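You operate a simulated robot arm through the tools that you are given. There is no shell and no other tool. Be economical: measure what you need, move in short steps, check, and stop when the job is done.

You are at the controls of a simulated robot arm. One attempt, no reset.

JOB
Put things in order on the washer top. At the end: the small cup stands where the pesto jar stood; the blue bristle brush is on the teal storage box (marked "HATS"); the vase (bottle) stands where the small cup stood; the pesto jar stands where the blue bristle brush stood; whatever was shut is shut again. Leave all else as you found it, and nothing knocked over.

Only the result counts: the job must be done as asked and must still hold three seconds after the hand-in. Knocking over, shifting, dropping, spilling or breaking anything else fails it.

ROBOT AND FRAMES
A 7-joint arm with a two-finger parallel gripper, fixed in place. Base frame: the origin is at the foot of the arm, x ahead of it, y to its left, z up; the work surface is at about z = 0. Readings come in mm, rad, newtons and seconds.
With the tool pointing down near the work surface it reaches from about 240 to 620 mm from the base axis. Its first joint turns from -1.152 to 1.152 rad. Payload 2.6 kg.
The TCP is the grasp point between the finger pads, 30 mm short of the fingertips. In the tool frame z runs along the fingers and y along their closing line. Largest opening 94 mm; finger width 28, thickness 10; the body of the gripper, 50 by 96 mm, starts 55 mm behind the TCP.
Orientation is told as [roll, pitch, yaw] about the base's x, y, z axes, in that order, counted from this pose: with the fingers straight down and closing along the base's y, the tool's x points along the base's -x, its y along +y and its z along -z.

CONTROLS
- The arm moves only by the tool arm_command. Its argument "increments" is one flat list of numbers, 7 for each row, row after row: the shift along the base's x, y, z in mm, then the turn, a rotation vector about the base's x, y, z in rad, then the opening, from 0 (shut) to 1 (fully open). In form: [dx, dy, dz, rx, ry, rz, hand, dx, dy, dz, rx, ry, rz, hand, ...]. A call has 1 to 20 rows; each row is the pose to reach, as a shift and turn from the pose commanded when the call began. A row lasts 0.2 s, in which the tool goes at most 50 mm and 0.15 rad; a call with a longer step from one row to the next is refused whole, and so is a gripper value outside its range. A pose out of reach is approached as far as the arm can. The call stops where the force on the tool passes 40 N (or 10 N more than at its start, if that is more) or the arm is blocked; 0.2 s more then pass. Each finger travels about 72 mm/s and halts on what it meets, pressing with about 26 N; the grip force reading is that of the motor and also rises with nothing between the fingers. The clock runs only during rows and for 0.2 s after the last one: add rows that repeat a pose to give the fingers time. It gives the time, the measured TCP pose, the force on the tool (base axes), the opening and the grip force at its end, in the units of the frame above (readings bear some noise).
- Cameras (640 x 400 px; columns grow to the right, rows downward): "scene" is fixed at [28.8, 416.2, 583.8]; the picture's right is [-0.87, -0.49, 0.00], its down [-0.25, 0.46, -0.85] and it looks along [0.41, -0.74, -0.52] (base axes); focal length 364 px, centre (320, 200). "wrist" rides on the gripper at [-37, 0, -58] in the tool frame; the picture's right is [0.00, -1.00, 0.00], its down [0.97, 0.00, -0.24] and it looks along [0.24, 0.00, 0.97] (tool axes); focal length 218 px, centre (320, 200). There is no depth. A picture from a camera that has moved, and an enlarged one, comes with that camera's place and axes in the base frame and with its lens. The place of the scene camera against the robot may be out by one fixed shift of up to 25 mm in any direction.
- get_image(camera): a new picture of that camera. It takes no simulated time.
- enlarge(camera, box): a new picture of the part [left, top, right, bottom] of that camera's present view, enlarged. It takes no simulated time.
- finish_job(): hands the job in; it is judged then, once.

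Work in short steps. Places have to be worked out from the pictures, the camera data and where the tool is seen: move nearer, look again, correct. Check each grasp and each placing, and mend what went wrong. You have 120 turns and 84 pictures in all, those below and enlarged ones among them. Open the gripper and draw the arm clear of the work before you hand the job in, unless the task says otherwise; then end with one line.

The tools are called after "Request:" as name(argument=value, ...) on one line, values as JSON. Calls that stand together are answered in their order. arm_command: Moves the arm, as the interface text tells. Its arguments: {"type":"object","properties":{"increments":{"type":"array","items":{"type":"number"}}},"required":["increments"]} The other tools are called the same way: get_image (camera) takes a picture; enlarge (camera, box) takes an enlarged picture of a part of a camera's view; finish_job () hands the job in.

At the start:

```text
clock: 0.0
ee_pos: [380.9, 57.2, 350.9]
tool_rot: [0.001, 0.001, 0.0]
contact_force: [0.0, 0.2, -0.3]
opening: 93.9
finger_force: 0.1
```

scene: 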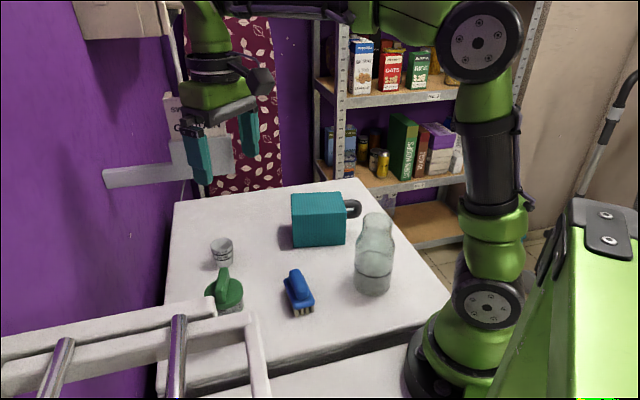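
wrist: 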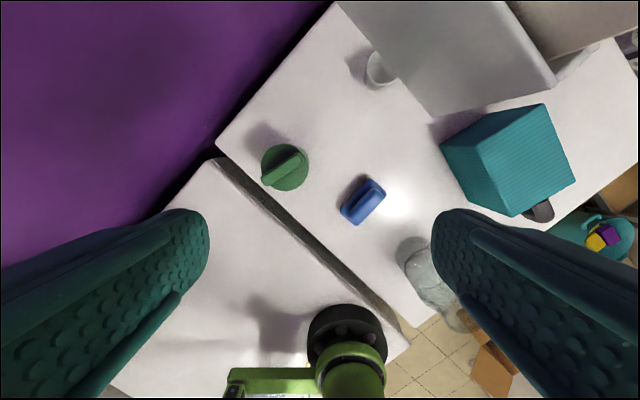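

I'll first look closely at the objects on the washer top.

Request:
enlarge(camera="scene", box=[160, 170, 420, 332])

Request:
enlarge(camera="scene", box=[90, 60, 290, 185])

Request:
enlarge(camera="wrist", box=[220, 0, 640, 262])

```text
2.46 times, centred on (290, 251) of scene
camera zoom: at [28.8, 416.2, 583.8], right [-0.87, -0.49, 0.0], down [-0.25, 0.46, -0.85], along [0.41, -0.74, -0.52], focal length 896 px, centre (394, 74)
```

zoom: 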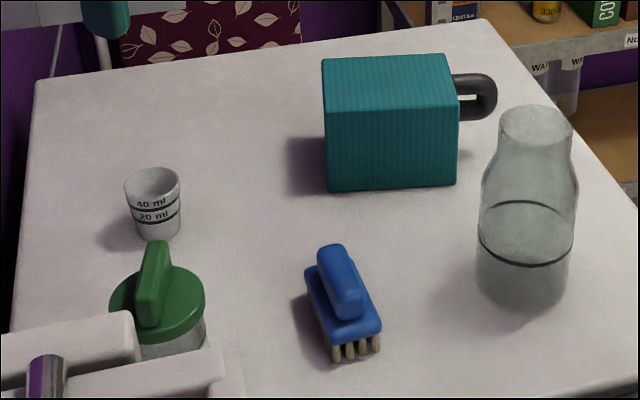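

```text
3.20 times, centred on (190, 122) of scene
camera zoom: at [28.8, 416.2, 583.8], right [-0.87, -0.49, 0.0], down [-0.25, 0.46, -0.85], along [0.41, -0.74, -0.52], focal length 1164 px, centre (736, 448)
```

zoom: 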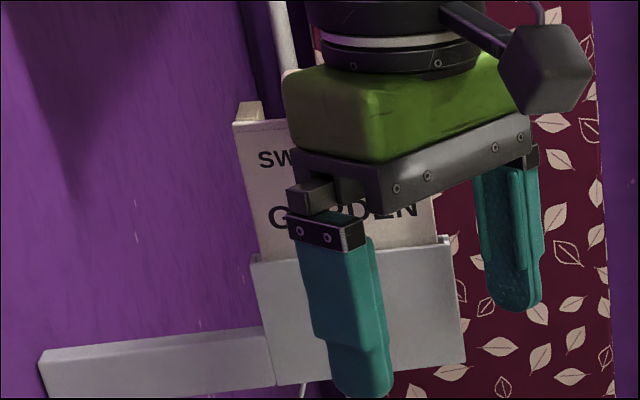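

```text
1.52 times, centred on (430, 131) of wrist
camera zoom: at [418.9, 56.7, 409.3], right [0.0, -1.0, 0.0], down [-0.97, 0.0, 0.24], along [-0.24, 0.0, -0.97], focal length 333 px, centre (152, 305)
```

zoom: 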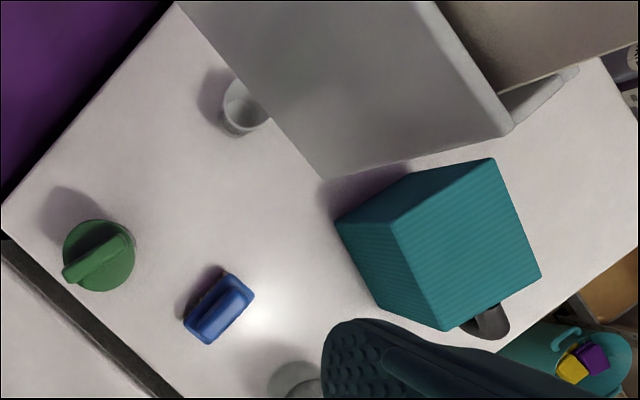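

The sign holder on the wall overhangs the cup area (its lower edge is about z = 293, with the near corner around (433, -3)). I'll back away from it, then look from the other side.

Request:
arm_command(increments=[-40, 0, 0, 0, 0, 0, 1, -80, 0, 0, 0, 0, 0, 1, -80, -45, 0, 0, 0, 0, 1, -80, -90, 0, 0, 0, 0, 1, -80, -135, 0, 0, 0, 0, 1, -80, -180, 0, 0, 0, 0, 1])

Request:
get_image(camera="wrist")

Request:
get_image(camera="scene")

```text
clock: 1.4
ee_pos: [301.4, -122.6, 348.3]
tool_rot: [-0.001, 0.0, 0.003]
contact_force: [0.6, -0.3, -0.2]
opening: 94.0
finger_force: 0.0
```

```text
78 pictures are left
camera wrist: at [338.3, -122.3, 407.6], right [0.0, -1.0, 0.0], down [-0.97, 0.0, 0.24], along [-0.24, 0.0, -0.97], focal length 218 px, centre (320, 200)
```

wrist: 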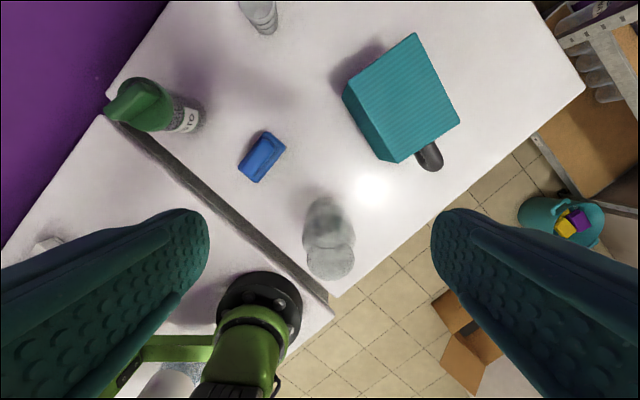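

```text
77 pictures are left
```

scene: 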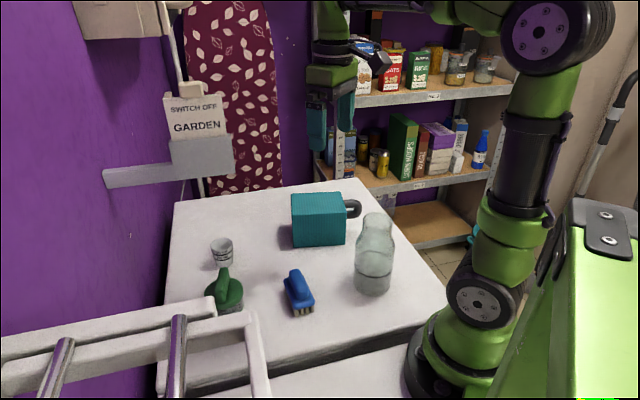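

The panel isn't in this view, so the objects are clear. I'll enlarge to triangulate them.

Request:
enlarge(camera="wrist", box=[100, 0, 480, 238])

Request:
enlarge(camera="wrist", box=[220, 110, 400, 290])

Request:
enlarge(camera="scene", box=[100, 60, 300, 185])

```text
1.68 times, centred on (290, 119) of wrist
camera zoom: at [338.3, -122.3, 407.6], right [0.0, -1.0, 0.0], down [-0.97, 0.0, 0.24], along [-0.24, 0.0, -0.97], focal length 367 px, centre (370, 336)
```

zoom: 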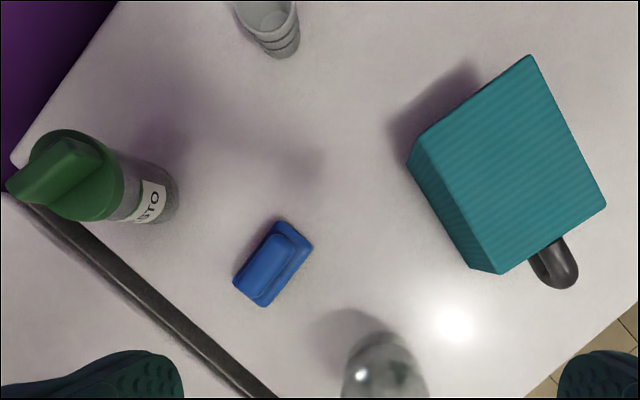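

```text
2.22 times, centred on (310, 200) of wrist
camera zoom: at [338.3, -122.3, 407.6], right [0.0, -1.0, 0.0], down [-0.97, 0.0, 0.24], along [-0.24, 0.0, -0.97], focal length 485 px, centre (342, 200)
```

zoom: 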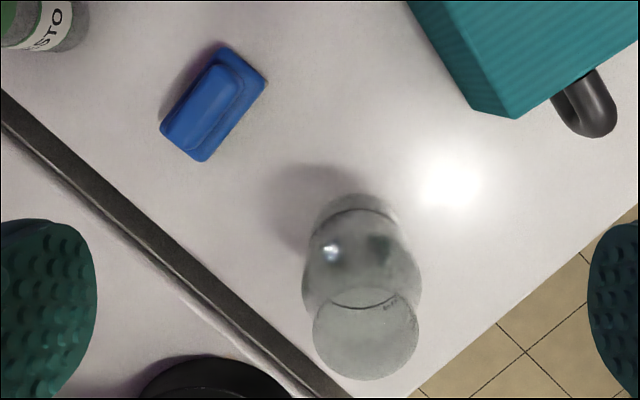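

```text
3.20 times, centred on (200, 122) of scene
camera zoom: at [28.7, 416.2, 583.8], right [-0.87, -0.49, 0.0], down [-0.25, 0.46, -0.85], along [0.41, -0.74, -0.52], focal length 1164 px, centre (704, 448)
```

zoom: 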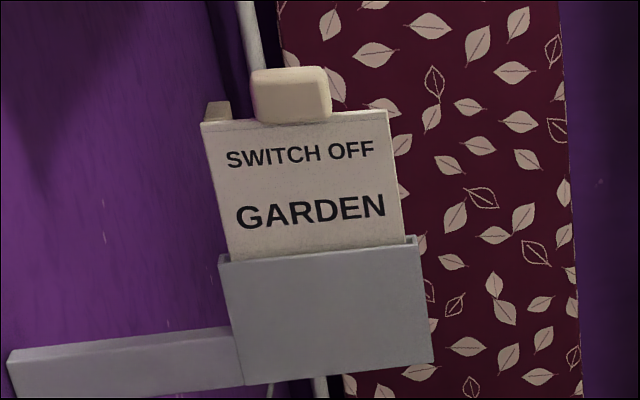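

Estimates: brush ≈(321,-23) with its long axis at -34°, jar ≈(389,106) with lid top at about z = 95, vase ≈(209,-136) and about 180 high, box top centre ≈(391,-231), cup ≈(530,-40). I'll begin with the brush by hovering over it with the yaw matched.

Request:
arm_command(increments=[4, 20, -30, 0, 0, -0.12, 1, 8, 40, -60, 0, 0, -0.24, 1, 12, 60, -90, 0, 0, -0.36, 1, 16, 80, -120, 0, 0, -0.48, 1, 20, 99, -150, 0, 0, -0.6, 1, 20, 99, -180, 0, 0, -0.6, 1, 20, 99, -180, 0, 0, -0.6, 1])

Request:
get_image(camera="wrist")

```text
clock: 3.0
ee_pos: [319.7, -24.8, 169.3]
tool_rot: [-0.001, 0.0, -0.6]
contact_force: [0.9, -1.0, -0.7]
opening: 94.0
finger_force: 0.1
```

```text
73 pictures are left
camera wrist: at [351.2, -46.1, 228.0], right [-0.56, -0.83, 0.0], down [-0.8, 0.55, 0.24], along [-0.2, 0.14, -0.97], focal length 218 px, centre (320, 200)
```

wrist: 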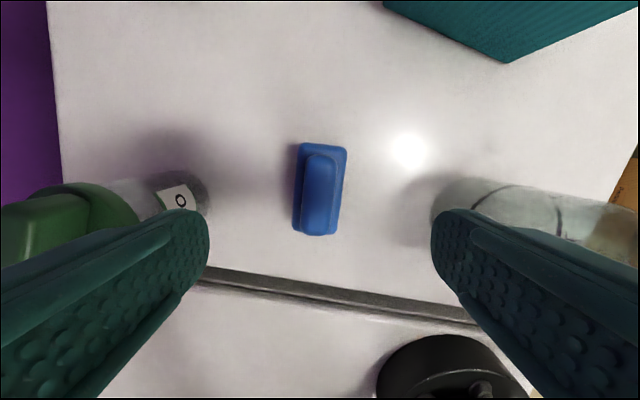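

The brush is centred at about (319,-22), turned a further -0.08 or so. I'll descend to z≈36 and check for contact before closing.

Request:
arm_command(increments=[0, 1, -40, 0, 0, -0.08, 1, 0, 1, -80, 0, 0, -0.08, 1, 0, 1, -110, 0, 0, -0.08, 1, 0, 1, -134, 0, 0, -0.08, 1, 0, 1, -134, 0, 0, -0.08, 1, 0, 1, -134, 0, 0, -0.08, 0.3, 0, 1, -134, 0, 0, -0.08, 0.3, 0, 1, -134, 0, 0, -0.08, 0.3, 0, 1, -134, 0, 0, -0.08, 0.3])

Request:
get_image(camera="scene")

```text
clock: 5.0
ee_pos: [322.1, -21.0, 35.4]
tool_rot: [-0.001, -0.001, -0.681]
contact_force: [-0.2, 0.9, -0.5]
opening: 48.9
finger_force: 25.6
```

```text
72 pictures are left
```

scene: 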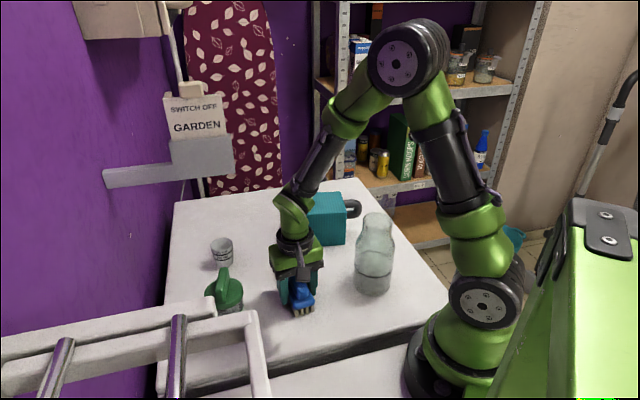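

Gripped, 48.9 mm wide. I'll lift it and carry it towards the box at a safe height, short of the box first so I can look.

Request:
arm_command(increments=[0, 0, 40, 0, 0, 0, 0.3, 0, 0, 80, 0, 0, 0, 0.3, 0, 0, 120, 0, 0, 0, 0.3, 0, 0, 160, 0, 0, 0, 0.3, 0, 0, 205, 0, 0, 0, 0.3, 15, -40, 205, 0, 0, 0, 0.3, 28, -75, 205, 0, 0, 0, 0.3, 28, -75, 205, 0, 0, 0, 0.3])

Request:
get_image(camera="wrist")

Request:
get_image(camera="scene")

```text
clock: 6.8
ee_pos: [349.7, -99.1, 240.8]
tool_rot: [0.002, 0.0, -0.68]
contact_force: [-0.4, -0.2, -0.3]
opening: 28.0
finger_force: 0.1
```

```text
71 pictures are left
camera wrist: at [378.8, -122.8, 300.6], right [-0.63, -0.78, 0.0], down [-0.76, 0.61, 0.24], along [-0.19, 0.15, -0.97], focal length 218 px, centre (320, 200)
```

wrist: 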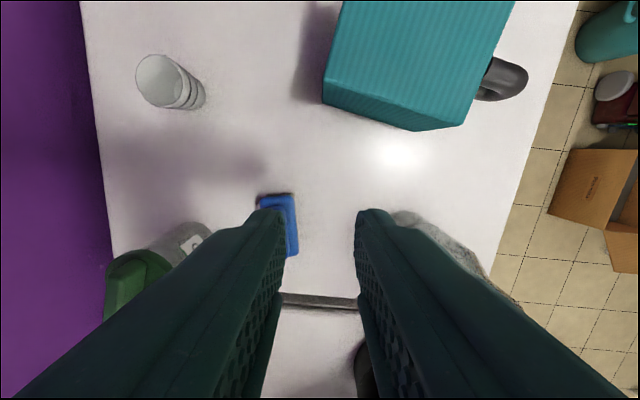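

```text
70 pictures are left
```

scene: 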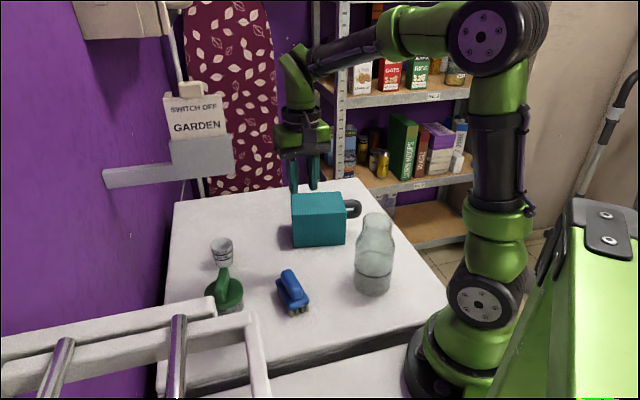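

The fingers are empty. The brush slipped out during the lift but is still standing, close to where it was. I'll look closer at it and at the box.

Request:
enlarge(camera="wrist", box=[290, 0, 530, 150])

Request:
enlarge(camera="scene", box=[260, 180, 400, 330])

```text
2.67 times, centred on (410, 75) of wrist
camera zoom: at [378.8, -122.8, 300.6], right [-0.63, -0.78, 0.0], down [-0.76, 0.61, 0.24], along [-0.19, 0.15, -0.97], focal length 582 px, centre (80, 533)
```

zoom: 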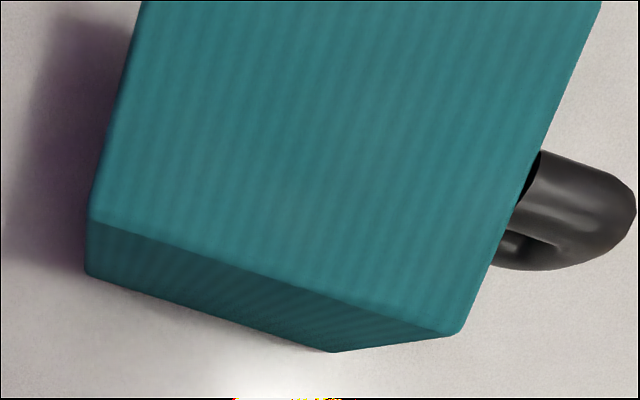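

```text
2.67 times, centred on (330, 255) of scene
camera zoom: at [28.8, 416.2, 583.8], right [-0.87, -0.49, 0.0], down [-0.25, 0.46, -0.85], along [0.41, -0.74, -0.52], focal length 970 px, centre (293, 53)
```

zoom: 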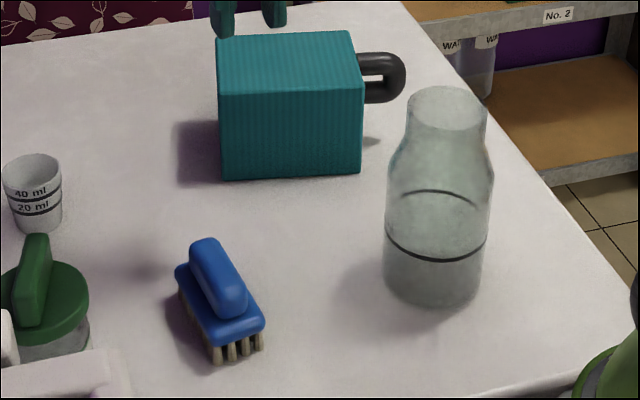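

Box: height ≈96, centre ≈(394,-236), long side along (.82,.57). The brush is now about (332,-18). I'll hover over it again with the gripper open.

Request:
arm_command(increments=[-10, 40, -20, 0, 0, 0, 1, -19, 79, -40, 0, 0, 0, 1, -19, 79, -75, 0, 0, 0, 1, -19, 79, -102, 0, 0, 0, 1, -19, 79, -102, 0, 0, 0, 1])

Request:
enlarge(camera="wrist", box=[220, 120, 420, 245])

```text
clock: 8.0
ee_pos: [329.6, -19.8, 141.1]
tool_rot: [0.002, 0.0, -0.681]
contact_force: [-0.2, 0.5, 0.4]
opening: 94.1
finger_force: 0.1
```

```text
3.20 times, centred on (320, 182) of wrist
camera zoom: at [359.0, -42.7, 199.2], right [-0.63, -0.78, 0.0], down [-0.75, 0.61, 0.24], along [-0.19, 0.15, -0.97], focal length 698 px, centre (320, 256)
```

zoom: 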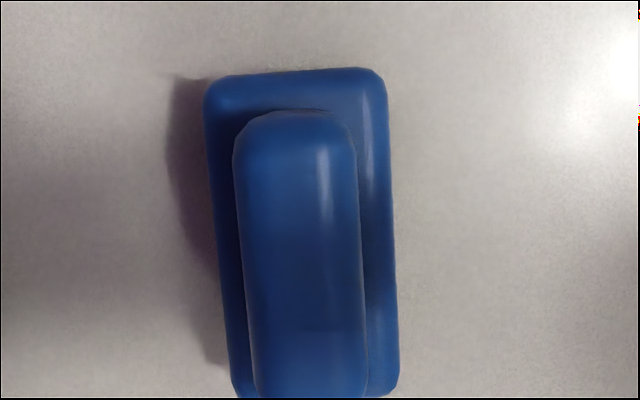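

The brush centre is now (331.6,-17.4) and its axis is about -35.6°. I'll descend, close fully, and lift slowly this time.

Request:
arm_command(increments=[1.6, 1.4, -40, 0, 0, 0.055, 1, 1.6, 1.4, -80, 0, 0, 0.055, 1, 1.6, 1.4, -103, 0, 0, 0.055, 1, 1.6, 1.4, -103, 0, 0, 0.055, 1, 1.6, 1.4, -103, 0, 0, 0.055, 0, 1.6, 1.4, -103, 0, 0, 0.055, 0, 1.6, 1.4, -103, 0, 0, 0.055, 0, 1.6, 1.4, -103, 0, 0, 0.055, 0, 1.6, 1.4, -103, 0, 0, 0.055, 0, 1.6, 1.4, -101, 0, 0, 0.055, 0, 1.6, 1.4, -98, 0, 0, 0.055, 0, 1.6, 1.4, -95, 0, 0, 0.055, 0, 1.6, 1.4, -91, 0, 0, 0.055, 0, 1.6, 1.4, -87, 0, 0, 0.055, 0, 1.6, 1.4, -83, 0, 0, 0.055, 0])

Request:
enlarge(camera="scene", box=[220, 180, 380, 330])

```text
clock: 11.2
ee_pos: [331.6, -17.6, 57.3]
tool_rot: [-0.001, 0.0, -0.623]
contact_force: [-0.7, -1.1, -0.7]
opening: 44.8
finger_force: 25.8
```

```text
2.67 times, centred on (300, 255) of scene
camera zoom: at [28.8, 416.2, 583.8], right [-0.87, -0.49, 0.0], down [-0.25, 0.46, -0.85], along [0.41, -0.74, -0.52], focal length 970 px, centre (373, 53)
```

zoom: 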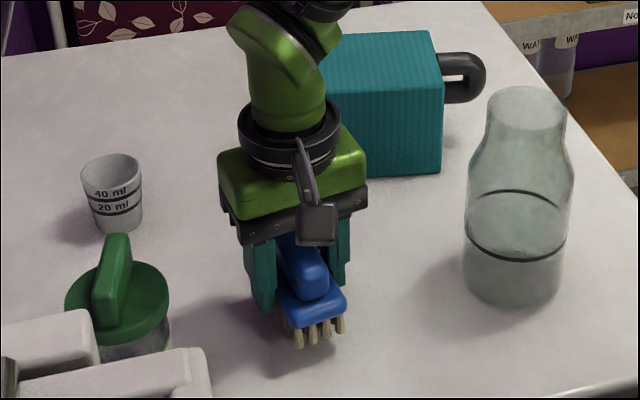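

Brush held (44.8 mm), upright. I'll lift gently and carry it above the box centre.

Request:
arm_command(increments=[0, 0, 10, 0, 0, 0, 0, 0, 0, 25, 0, 0, 0, 0, 0, 0, 45, 0, 0, 0, 0, 0, 0, 70, 0, 0, 0, 0, 0, 0, 95, 0, 0, 0, 0, 0, 0, 120, 0, 0, 0, 0, 0, 0, 135, 0, 0, 0, 0, 4, -14, 135, 0, 0, -0.03, 0, 10, -36, 135, 0, 0, -0.06, 0, 18, -64, 135, 0, 0, -0.1, 0, 27, -93, 135, 0, 0, -0.15, 0, 35, -122, 135, 0, 0, -0.2, 0, 43, -150, 135, 0, 0, -0.25, 0, 51, -178, 135, 0, 0, -0.3, 0, 57, -200, 135, 0, 0, -0.3, 0, 61, -214, 135, 0, 0, -0.3, 0, 62, -218, 135, 0, 0, -0.3, 0, 62, -218, 135, 0, 0, -0.3, 0])

Request:
enlarge(camera="scene", box=[220, 100, 420, 260])

Request:
get_image(camera="wrist")

```text
clock: 15.0
ee_pos: [394.1, -236.0, 191.5]
tool_rot: [0.001, -0.001, -0.925]
contact_force: [-0.8, 0.2, -0.4]
opening: 44.7
finger_force: 26.0
```

```text
2.50 times, centred on (320, 180) of scene
camera zoom: at [28.8, 416.2, 583.8], right [-0.87, -0.49, 0.0], down [-0.25, 0.46, -0.85], along [0.41, -0.74, -0.52], focal length 910 px, centre (320, 250)
```

zoom: 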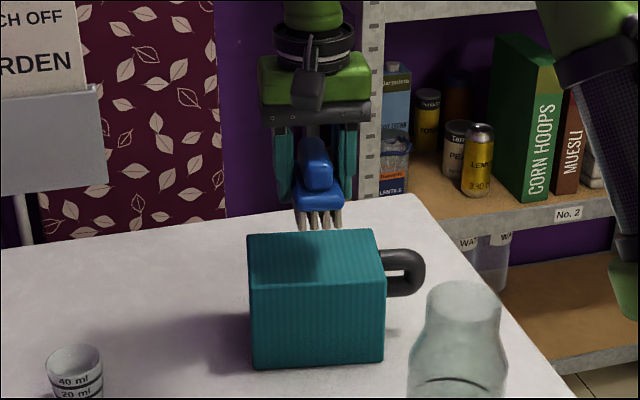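

```text
64 pictures are left
camera wrist: at [417.1, -266.0, 250.0], right [-0.8, -0.6, 0.0], down [-0.58, 0.78, 0.24], along [-0.14, 0.19, -0.97], focal length 218 px, centre (320, 200)
```

wrist: 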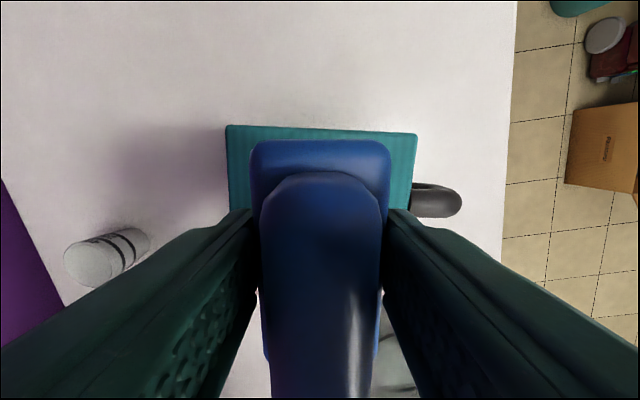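

Well centred over the box top. I'll lower slowly to near contact.

Request:
arm_command(increments=[0, 0, -15, 0, 0, 0, 0, 0, 0, -30, 0, 0, 0, 0, 0, 0, -42, 0, 0, 0, 0, 0, 0, -48, 0, 0, 0, 0, 0, 0, -51, 0, 0, 0, 0, 0, 0, -53, 0, 0, 0, 0, 0, 0, -53, 0, 0, 0, 0])

Request:
enlarge(camera="scene", box=[260, 140, 380, 260])

```text
clock: 16.6
ee_pos: [392.8, -235.4, 139.7]
tool_rot: [0.001, 0.0, -0.925]
contact_force: [-0.3, 0.2, -1.5]
opening: 44.8
finger_force: 26.1
```

```text
3.33 times, centred on (320, 200) of scene
camera zoom: at [28.8, 416.2, 583.8], right [-0.87, -0.49, 0.0], down [-0.25, 0.46, -0.85], along [0.41, -0.74, -0.52], focal length 1213 px, centre (320, 200)
```

zoom: 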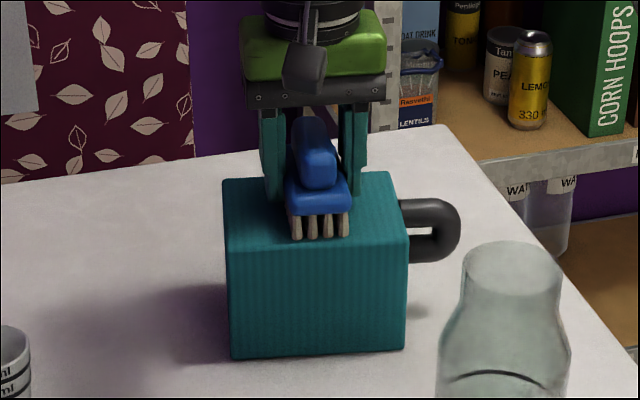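

Close to contact; I'll step down in 1 mm increments and watch the force.

Request:
arm_command(increments=[0, 0, -1, 0, 0, 0, 0, 0, 0, -2, 0, 0, 0, 0, 0, 0, -3, 0, 0, 0, 0])

```text
clock: 17.4
ee_pos: [393.5, -235.5, 139.7]
tool_rot: [0.004, -0.006, -0.927]
contact_force: [-7.4, 5.9, 29.8]
opening: 44.6
finger_force: 26.8
```

Contact (30 N up), so the brush is on the box. I'll ease up until the load is nearly off, then open.

Request:
arm_command(increments=[0, 0, 1, 0, 0, 0, 0, 0, 0, 2.5, 0, 0, 0, 0, 0, 0, 2.5, 0, 0, 0, 0])

```text
clock: 18.2
ee_pos: [395.3, -235.5, 139.4]
tool_rot: [-0.001, -0.003, -0.921]
contact_force: [3.5, 0.5, 11.0]
opening: 44.7
finger_force: 25.8
```

Request:
arm_command(increments=[0, 0, 0.8, 0, 0, 0, 0, 0, 0, 0.8, 0, 0, 0, 0.6, 0, 0, 0.8, 0, 0, 0, 0.8, 0, 0, 0.8, 0, 0, 0, 0.8, 0, 0, 20, 0, 0, 0, 0.8, 0, 0, 60, 0, 0, 0, 0.8, 0, 0, 100, 0, 0, 0, 0.8, 0, 0, 100, 0, 0, 0, 0.8])

Request:
enlarge(camera="scene", box=[260, 140, 420, 260])

Request:
get_image(camera="wrist")

```text
clock: 20.0
ee_pos: [394.3, -234.3, 237.9]
tool_rot: [0.0, 0.0, -0.925]
contact_force: [0.2, 0.3, -0.3]
opening: 75.3
finger_force: 0.0
```

```text
3.33 times, centred on (340, 200) of scene
camera zoom: at [28.7, 416.2, 583.8], right [-0.87, -0.49, 0.0], down [-0.25, 0.46, -0.85], along [0.41, -0.74, -0.52], focal length 1213 px, centre (253, 200)
```

zoom: 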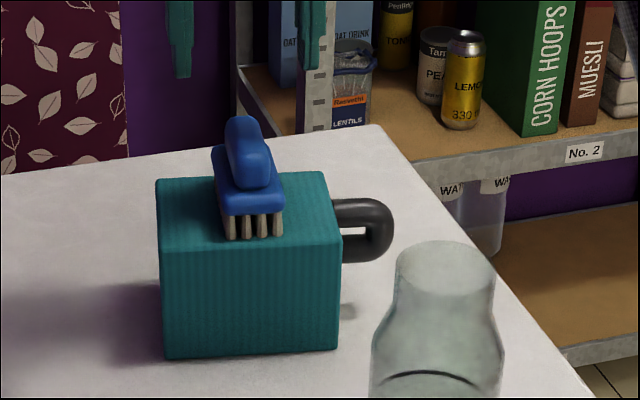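

```text
61 pictures are left
camera wrist: at [416.3, -264.5, 297.7], right [-0.8, -0.6, 0.0], down [-0.58, 0.78, 0.24], along [-0.14, 0.19, -0.97], focal length 218 px, centre (320, 200)
```

wrist: 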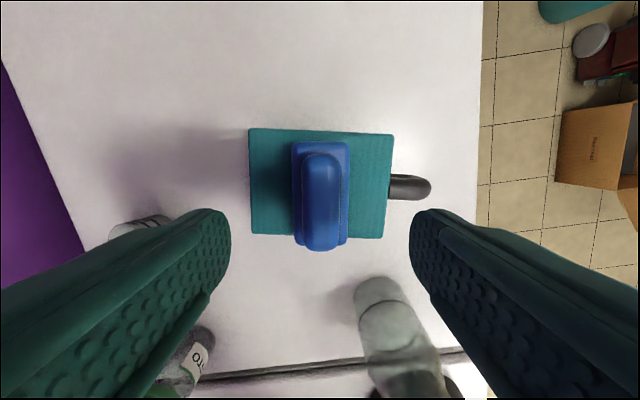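

The brush is standing on the box and the box hasn't moved. Now the jar: I'll swing over, staying on the robot side of the panel, and look.

Request:
arm_command(increments=[-20, 40, 10, 0, 0, 0.1, 0.8, -40, 80, 12, 0, 0, 0.2, 0.8, -60, 120, 12, 0, 0, 0.3, 1, -75, 160, 12, 0, 0, 0.4, 1, -80, 200, 12, 0, 0, 0.5, 1, -80, 240, 12, 0, 0, 0.6, 1, -75, 280, 12, 0, 0, 0.7, 1, -65, 310, 12, 0, 0, 0.8, 1, -50, 330, 12, 0, 0, 0.9, 1, -50, 330, 12, 0, 0, 0.925, 1, -50, 330, 12, 0, 0, 0.925, 1])

Request:
get_image(camera="wrist")

Request:
get_image(camera="scene")

```text
clock: 22.4
ee_pos: [344.2, 94.3, 248.3]
tool_rot: [0.001, 0.0, 0.0]
contact_force: [0.7, 1.0, 0.6]
opening: 93.9
finger_force: 0.1
```

```text
60 pictures are left
camera wrist: at [381.7, 94.6, 307.7], right [0.0, -1.0, 0.0], down [-0.97, 0.0, 0.24], along [-0.24, 0.0, -0.97], focal length 218 px, centre (320, 200)
```

wrist: 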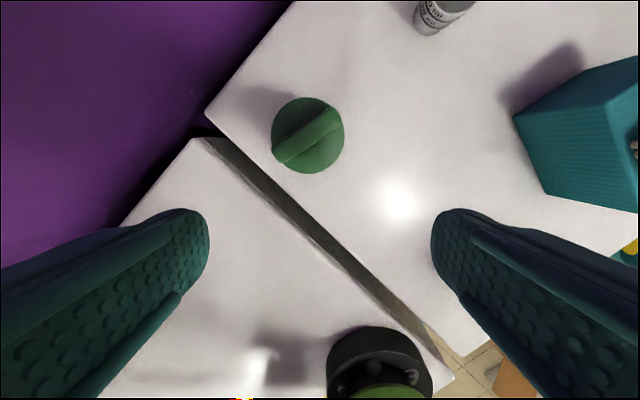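

```text
59 pictures are left
```

scene: 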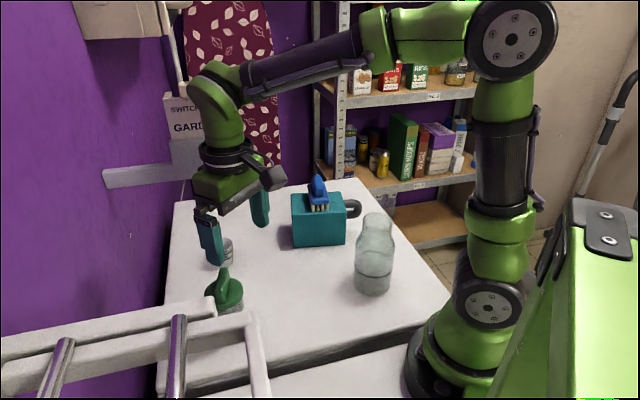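

Jar lid centre ≈(391.5,105.5), lid ≈72 mm across, knob top ≈ z 122. I'll move above it and descend to z≈80 first.

Request:
arm_command(increments=[25, 6, -20, 0, 0, 0, 1, 47.7, 10.9, -40, 0, 0, 0, 1, 47.7, 10.9, -80, 0, 0, 0, 1, 47.7, 10.9, -115, 0, 0, 0, 1, 47.7, 10.9, -145, 0, 0, 0, 1, 47.7, 10.9, -160, 0, 0, 0, 1, 47.7, 10.9, -168, 0, 0, 0, 1, 47.7, 10.9, -168, 0, 0, 0, 1])

Request:
enlarge(camera="scene", box=[160, 190, 300, 330])

Request:
get_image(camera="wrist")

```text
clock: 24.2
ee_pos: [390.0, 105.5, 81.9]
tool_rot: [0.0, 0.0, -0.002]
contact_force: [-0.2, 0.0, 0.8]
opening: 94.0
finger_force: 0.2
```

```text
2.86 times, centred on (230, 260) of scene
camera zoom: at [28.8, 416.2, 583.8], right [-0.87, -0.49, 0.0], down [-0.25, 0.46, -0.85], along [0.41, -0.74, -0.52], focal length 1040 px, centre (577, 29)
```

zoom: 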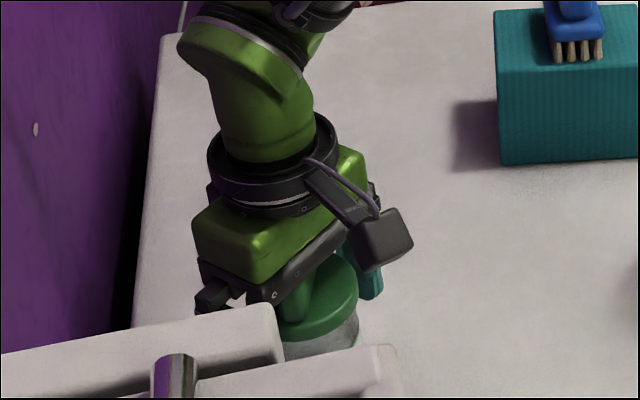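

```text
57 pictures are left
camera wrist: at [428.5, 104.6, 140.5], right [0.0, -1.0, 0.0], down [-0.97, 0.0, 0.24], along [-0.24, 0.0, -0.97], focal length 218 px, centre (320, 200)
```

wrist: 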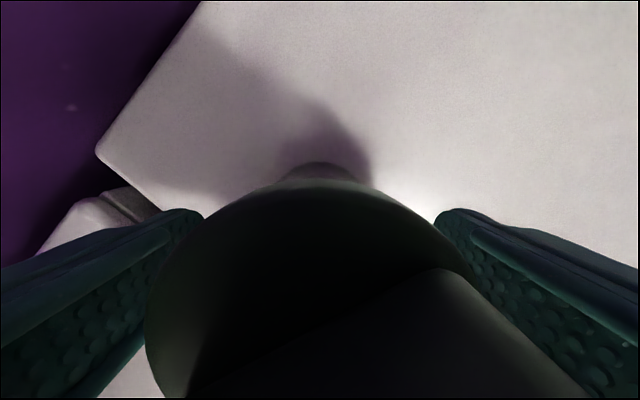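

The lid is between the fingers with room to spare. I'll close gradually, then test-lift by a few mm.

Request:
arm_command(increments=[0.5, 1.5, -4, 0, 0, 0, 1, 0.5, 1.5, -4, 0, 0, 0, 0.9, 0.5, 1.5, -4, 0, 0, 0, 0.82, 0.5, 1.5, -4, 0, 0, 0, 0.75, 0.5, 1.5, -4, 0, 0, 0, 0.5, 0.5, 1.5, -4, 0, 0, 0, 0, 0.5, 1.5, -4, 0, 0, 0, 0, 0.5, 1.5, -4, 0, 0, 0, 0])

```text
clock: 26.0
ee_pos: [393.3, 106.5, 79.6]
tool_rot: [0.0, -0.003, 0.0]
contact_force: [-4.3, -7.1, 33.8]
opening: 66.4
finger_force: 26.1
```

There's 34 N upward on the tool, probably the palm touching the knob. I'll release, rise a little and regrip higher.

Request:
arm_command(increments=[0, 0, 0, 0, 0, 0, 0.9, 0, 0, 0, 0, 0, 0, 0.9, 0, 0, 0, 0, 0, 0, 0.9])

```text
clock: 26.8
ee_pos: [392.4, 107.5, 80.4]
tool_rot: [0.002, -0.002, 0.003]
contact_force: [-2.1, -6.2, 35.0]
opening: 84.6
finger_force: 0.1
```

Request:
arm_command(increments=[0, 0, 4, 0, 0, 0, 0.9, 0, 0, 7, 0, 0, 0, 0.9, 0, 0, 7, 0, 0, 0, 0.9])

Request:
get_image(camera="wrist")

```text
clock: 27.6
ee_pos: [392.2, 107.6, 84.3]
tool_rot: [0.0, 0.001, 0.001]
contact_force: [0.1, -0.1, -0.1]
opening: 84.5
finger_force: 0.0
```

```text
56 pictures are left
camera wrist: at [429.6, 106.7, 143.8], right [0.0, -1.0, 0.0], down [-0.97, 0.0, 0.24], along [-0.24, 0.0, -0.97], focal length 218 px, centre (320, 200)
```

wrist: 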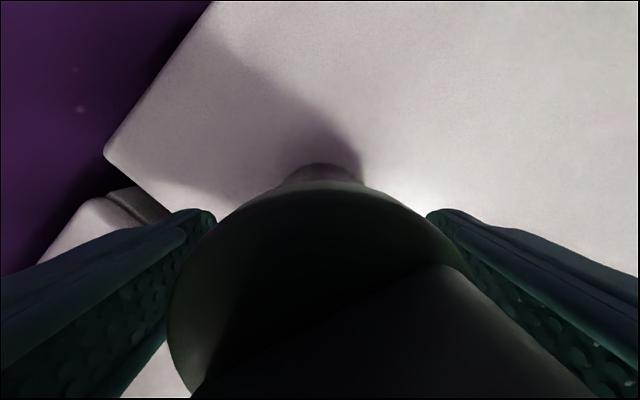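

Load gone. I'll close gradually and lift 8 mm slowly.

Request:
arm_command(increments=[0, 0, 0, 0, 0, 0, 0.8, 0, 0, 0, 0, 0, 0, 0.72, 0, 0, 0, 0, 0, 0, 0.5, 0, 0, 0, 0, 0, 0, 0, 0, 0, 0, 0, 0, 0, 0, 0, 0, 0, 0, 0, 0, 0, 0, 0, 2, 0, 0, 0, 0, 0, 0, 4, 0, 0, 0, 0, 0, 0, 6, 0, 0, 0, 0, 0, 0, 8, 0, 0, 0, 0, 0, 0, 8, 0, 0, 0, 0])

Request:
enlarge(camera="scene", box=[160, 190, 300, 330])

```text
clock: 30.0
ee_pos: [393.0, 108.3, 94.4]
tool_rot: [0.0, 0.001, 0.001]
contact_force: [-0.2, 0.4, -2.4]
opening: 66.6
finger_force: 25.7
```

```text
2.86 times, centred on (230, 260) of scene
camera zoom: at [28.8, 416.2, 583.8], right [-0.87, -0.49, 0.0], down [-0.25, 0.46, -0.85], along [0.41, -0.74, -0.52], focal length 1040 px, centre (577, 29)
```

zoom: 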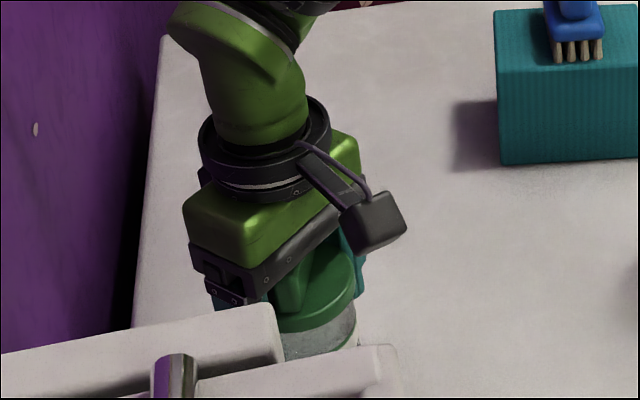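

The weight reading (~2.4 N) suggests the whole jar is held. I'll lift further and verify.

Request:
arm_command(increments=[-2, 0, 15, 0, 0, 0, 0, -6, 0, 35, 0, 0, 0, 0, -12, -4, 60, 0, 0, 0, 0, -18, -8, 85, 0, 0, 0, 0, -24, -14, 105, 0, 0, 0, 0, -28, -20, 110, 0, 0, 0, 0, -30, -22, 110, 0, 0, 0, 0, -30, -22, 110, 0, 0, 0, 0])

Request:
enlarge(camera="scene", box=[140, 150, 320, 330])

```text
clock: 31.8
ee_pos: [361.6, 86.0, 203.8]
tool_rot: [0.003, 0.0, 0.001]
contact_force: [0.1, 0.3, -2.2]
opening: 66.2
finger_force: 25.6
```

```text
2.22 times, centred on (230, 240) of scene
camera zoom: at [28.8, 416.2, 583.8], right [-0.87, -0.49, 0.0], down [-0.25, 0.46, -0.85], along [0.41, -0.74, -0.52], focal length 809 px, centre (520, 111)
```

zoom: 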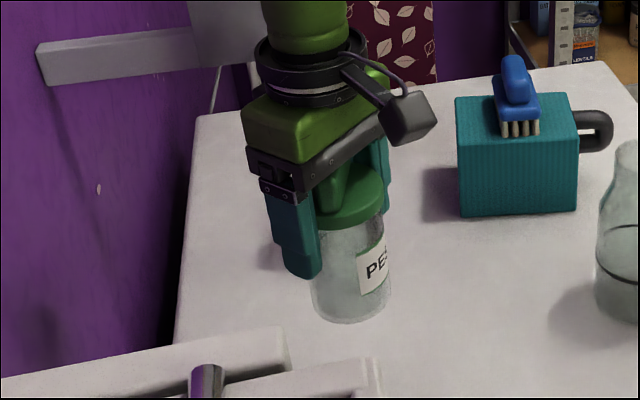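

The whole jar is held upright. I'll carry it to (320,-22) and lower it to near contact.

Request:
arm_command(increments=[-5, -12, 0, 0, 0, 0, 0, -14, -35, 0, 0, 0, 0, 0, -23, -60, 0, 0, 0, 0, 0, -32, -82, 0, 0, 0, 0, 0, -39, -100, 0, 0, 0, 0, 0, -41.7, -107, 0, 0, 0, 0, 0, -41.7, -107, -20, 0, 0, 0, 0, -41.7, -107, -45, 0, 0, 0, 0, -41.7, -107, -70, 0, 0, 0, 0, -41.7, -107, -90, 0, 0, 0, 0, -41.7, -107, -105, 0, 0, 0, 0, -41.7, -107, -112, 0, 0, 0, 0, -41.7, -107, -115, 0, 0, 0, 0, -41.7, -107, -115, 0, 0, 0, 0])

Request:
enlarge(camera="scene", box=[220, 180, 400, 330])

```text
clock: 34.8
ee_pos: [321.7, -23.2, 87.3]
tool_rot: [-0.001, -0.001, 0.001]
contact_force: [0.1, 0.0, -2.5]
opening: 66.1
finger_force: 26.0
```

```text
2.67 times, centred on (310, 255) of scene
camera zoom: at [28.8, 416.2, 583.8], right [-0.87, -0.49, 0.0], down [-0.25, 0.46, -0.85], along [0.41, -0.74, -0.52], focal length 970 px, centre (347, 53)
```

zoom: 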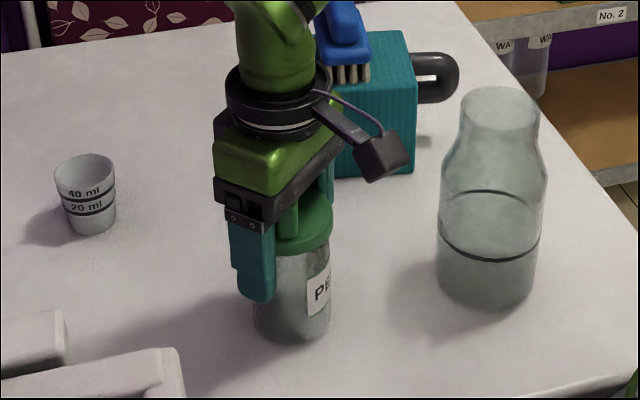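

Near contact. I'll lower in 1 mm steps until the load comes off.

Request:
arm_command(increments=[0, 0, -1, 0, 0, 0, 0, 0, 0, -2, 0, 0, 0, 0, 0, 0, -3, 0, 0, 0, 0, 0, 0, -3, 0, 0, 0, 0])

```text
clock: 35.8
ee_pos: [319.5, -21.9, 86.9]
tool_rot: [-0.001, -0.001, 0.001]
contact_force: [-1.6, -0.4, 6.3]
opening: 66.0
finger_force: 26.0
```

It's on the surface (6 N up). I'll release gently and rise straight up.

Request:
arm_command(increments=[0, 0, 0.3, 0, 0, 0, 0.72, 0, 0, 0.3, 0, 0, 0, 0.85, 0, 0, 0.5, 0, 0, 0, 1, 0, 0, 0.5, 0, 0, 0, 1, 0, 0, 15, 0, 0, 0, 1, 0, 0, 45, 0, 0, 0, 1, 0, 0, 90, 0, 0, 0, 1, 0, 0, 135, 0, 0, 0, 1, 0, 0, 165, 0, 0, 0, 1, 0, 0, 165, 0, 0, 0, 1])

Request:
get_image(camera="wrist")

Request:
get_image(camera="scene")

```text
clock: 38.0
ee_pos: [320.4, -20.7, 252.8]
tool_rot: [0.001, 0.001, 0.001]
contact_force: [-0.4, 0.5, -0.3]
opening: 93.8
finger_force: 0.1
```

```text
52 pictures are left
camera wrist: at [357.7, -22.0, 310.1], right [0.0, -1.0, 0.0], down [-0.97, 0.0, 0.24], along [-0.24, 0.0, -0.97], focal length 218 px, centre (320, 200)
```

wrist: 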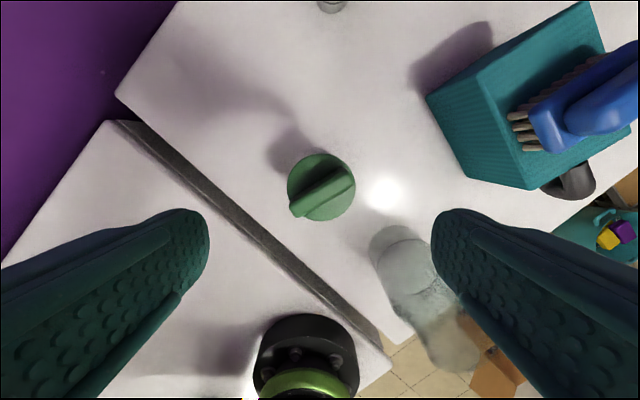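

```text
51 pictures are left
```

scene: 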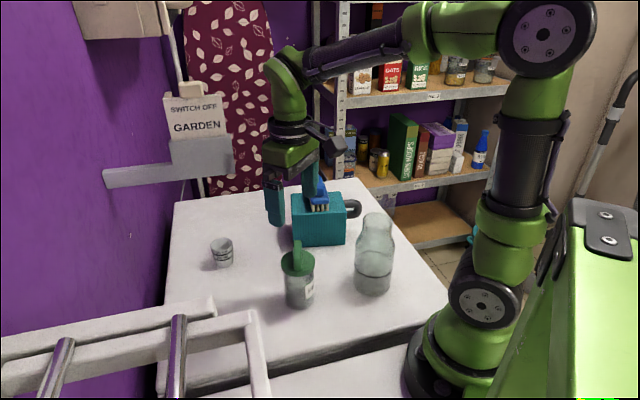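

The jar is in place at about (318,-23). Next the cup, which sits partly behind the panel. I'll approach leaned, wrist towards -y and fingers closing along x. First I'll go to a staging pose with yaw +90°.

Request:
arm_command(increments=[0, -30, 10, 0, 0, 0.14, 1, 0, -60, 20, 0, 0, 0.28, 1, 0, -90, 30, 0, 0, 0.42, 1, 0, -110, 40, 0, 0, 0.56, 1, 20, -120, 45, 0, 0, 0.7, 1, 40, -130, 45, 0, 0, 0.84, 1, 60, -140, 45, 0, 0, 0.98, 1, 80, -140, 45, 0, 0, 1.12, 1, 100, -140, 45, 0, 0, 1.26, 1, 120, -140, 45, 0, 0, 1.4, 1, 130, -140, 45, 0, 0, 1.54, 1, 130, -140, 45, 0, 0, 1.57, 1, 130, -140, 45, 0, 0, 1.57, 1])

Request:
get_image(camera="wrist")

Request:
get_image(camera="scene")

```text
clock: 40.8
ee_pos: [452.0, -160.9, 295.8]
tool_rot: [0.0, 0.0, 1.571]
contact_force: [-0.2, 0.1, 0.7]
opening: 94.0
finger_force: 0.1
```

```text
50 pictures are left
camera wrist: at [451.5, -125.6, 353.7], right [1.0, 0.0, 0.0], down [0.0, -0.97, 0.24], along [0.0, -0.24, -0.97], focal length 218 px, centre (320, 200)
```

wrist: 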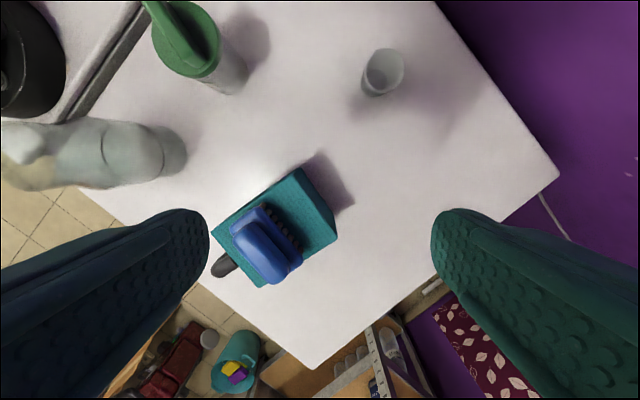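

```text
49 pictures are left
```

scene: 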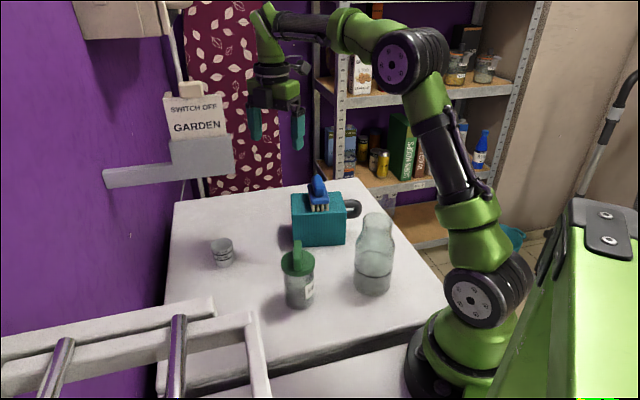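

Cup ≈(530,-37). I'll lean the tool 0.7 rad about x while moving out to a stand-off point, then look.

Request:
arm_command(increments=[6, 2, -5, 0.1, 0, 0, 1, 14, 4, -15, 0.2, 0, 0, 1, 24, 6, -30, 0.3, 0, 0, 1, 34, 8, -45, 0.4, 0, 0, 1, 46, 10, -60, 0.5, 0, 0, 1, 58, 12, -75, 0.6, 0, 0, 1, 70, 14, -90, 0.7, 0, 0, 1, 79, 14, -105, 0.7, 0, 0, 1, 79, 14, -105, 0.7, 0, 0, 1])

Request:
get_image(camera="wrist")

Request:
get_image(camera="scene")

```text
clock: 42.8
ee_pos: [529.7, -148.5, 189.2]
tool_rot: [-0.001, -0.702, 1.57]
contact_force: [0.4, -0.8, -1.3]
opening: 94.0
finger_force: 0.1
```

```text
48 pictures are left
camera wrist: at [530.7, -157.7, 258.1], right [1.0, 0.0, 0.0], down [0.0, -0.9, -0.44], along [0.0, 0.44, -0.9], focal length 218 px, centre (320, 200)
```

wrist: 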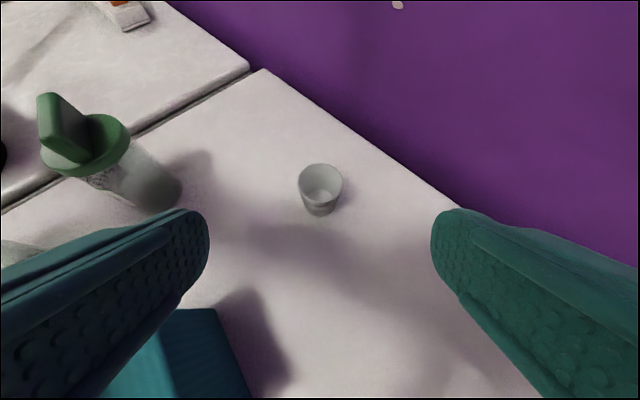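

```text
47 pictures are left
```

scene: 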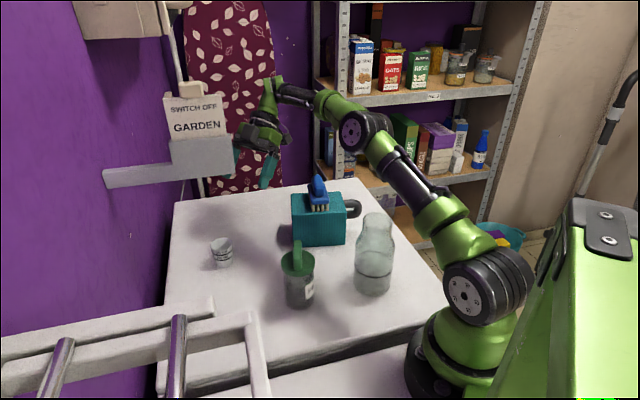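

The cup is at ≈(530.5,-40), well between the fingers. I'll advance along the tool axis, halfway first.

Request:
arm_command(increments=[1, 12, -25, 0, 0, 0, 1, 1.5, 25, -50, 0, 0, 0, 1, 1.5, 38, -70, 0, 0, 0, 1, 1.5, 56.5, -89.4, 0, 0, 0, 1, 1.5, 70, -106, 0, 0, 0, 1, 1.5, 70, -106, 0, 0, 0, 1])

Request:
get_image(camera="wrist")

Request:
get_image(camera="scene")

```text
clock: 44.2
ee_pos: [532.4, -76.5, 84.3]
tool_rot: [0.001, -0.701, 1.571]
contact_force: [-0.1, -0.3, 0.3]
opening: 93.9
finger_force: 0.1
```

```text
46 pictures are left
camera wrist: at [533.1, -86.5, 152.5], right [1.0, 0.0, 0.0], down [0.0, -0.9, -0.44], along [0.0, 0.44, -0.9], focal length 218 px, centre (320, 200)
```

wrist: 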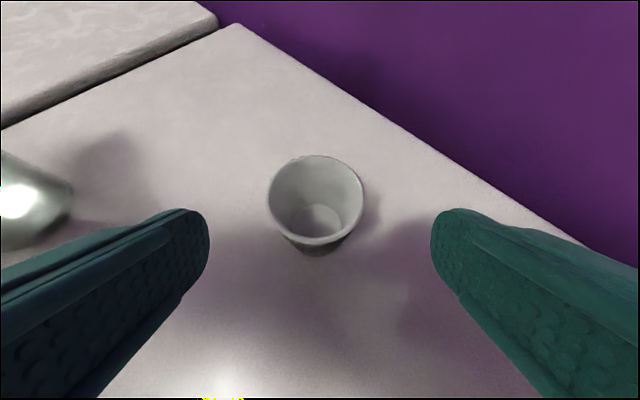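

```text
45 pictures are left
```

scene: 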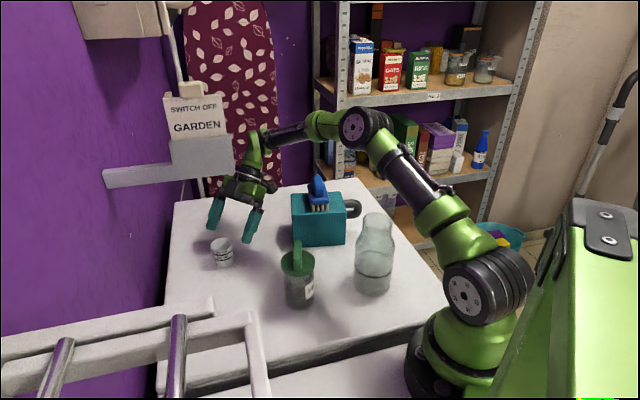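

Re-estimating with the cup about 49 mm tall: centre ≈(531.5,-34). I'll go in to z = 38, then close gradually.

Request:
arm_command(increments=[1, 10, -12, 0, 0, 0, 1, 1, 20, -24, 0, 0, 0, 1, 1, 32, -36, 0, 0, 0, 1, 1, 44, -46, 0, 0, 0, 1, 1, 44, -46, 0, 0, 0, 1])

Request:
get_image(camera="wrist")

Request:
enlarge(camera="scene", box=[150, 120, 310, 280])

```text
clock: 45.4
ee_pos: [532.9, -33.7, 38.1]
tool_rot: [0.001, -0.7, 1.571]
contact_force: [-0.9, 0.0, -0.5]
opening: 94.1
finger_force: 0.1
```

```text
44 pictures are left
camera wrist: at [532.9, -42.9, 106.6], right [1.0, 0.0, 0.0], down [0.0, -0.9, -0.44], along [0.0, 0.44, -0.9], focal length 218 px, centre (320, 200)
```

wrist: 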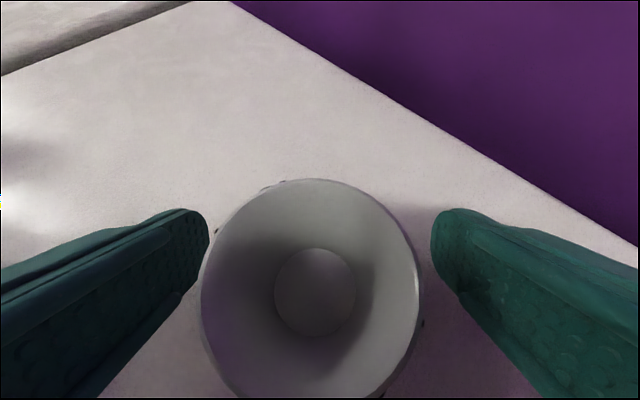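

```text
2.50 times, centred on (230, 200) of scene
camera zoom: at [28.7, 416.2, 583.8], right [-0.87, -0.49, 0.0], down [-0.25, 0.46, -0.85], along [0.41, -0.74, -0.52], focal length 910 px, centre (545, 200)
```

zoom: 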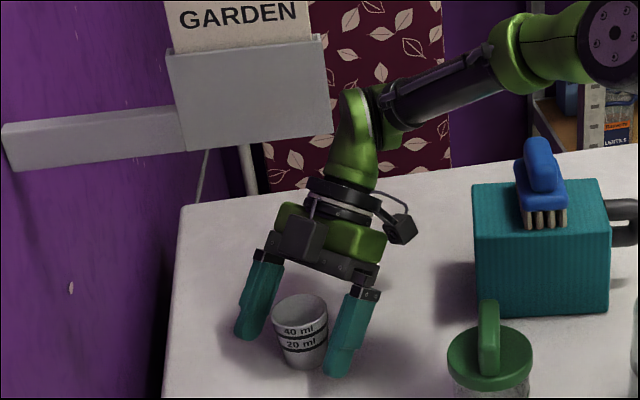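

Cup centre ≈(531,-38), rim ≈53 mm. I'll shift slightly to centre it and close gradually.

Request:
arm_command(increments=[-1, -3, 0, 0, 0, 0, 0.9, -1, -3, 0, 0, 0, 0, 0.75, -1, -3, 0, 0, 0, 0, 0.62, -1, -3, 0, 0, 0, 0, 0.54, -1, -3, 0, 0, 0, 0, 0.4, -1, -3, 0, 0, 0, 0, 0.2, -1, -3, 0, 0, 0, 0, 0.2, -1, -3, 0, 0, 0, 0, 0.2])

Request:
get_image(camera="wrist")

```text
clock: 47.2
ee_pos: [530.7, -36.6, 37.5]
tool_rot: [0.001, -0.7, 1.57]
contact_force: [-0.4, 0.1, 0.3]
opening: 46.8
finger_force: 26.0
```

```text
42 pictures are left
camera wrist: at [531.8, -46.6, 106.8], right [1.0, 0.0, 0.0], down [0.0, -0.9, -0.44], along [0.0, 0.44, -0.9], focal length 218 px, centre (320, 200)
```

wrist: 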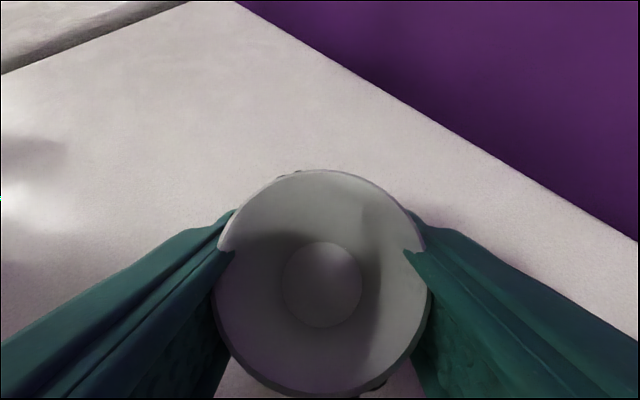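

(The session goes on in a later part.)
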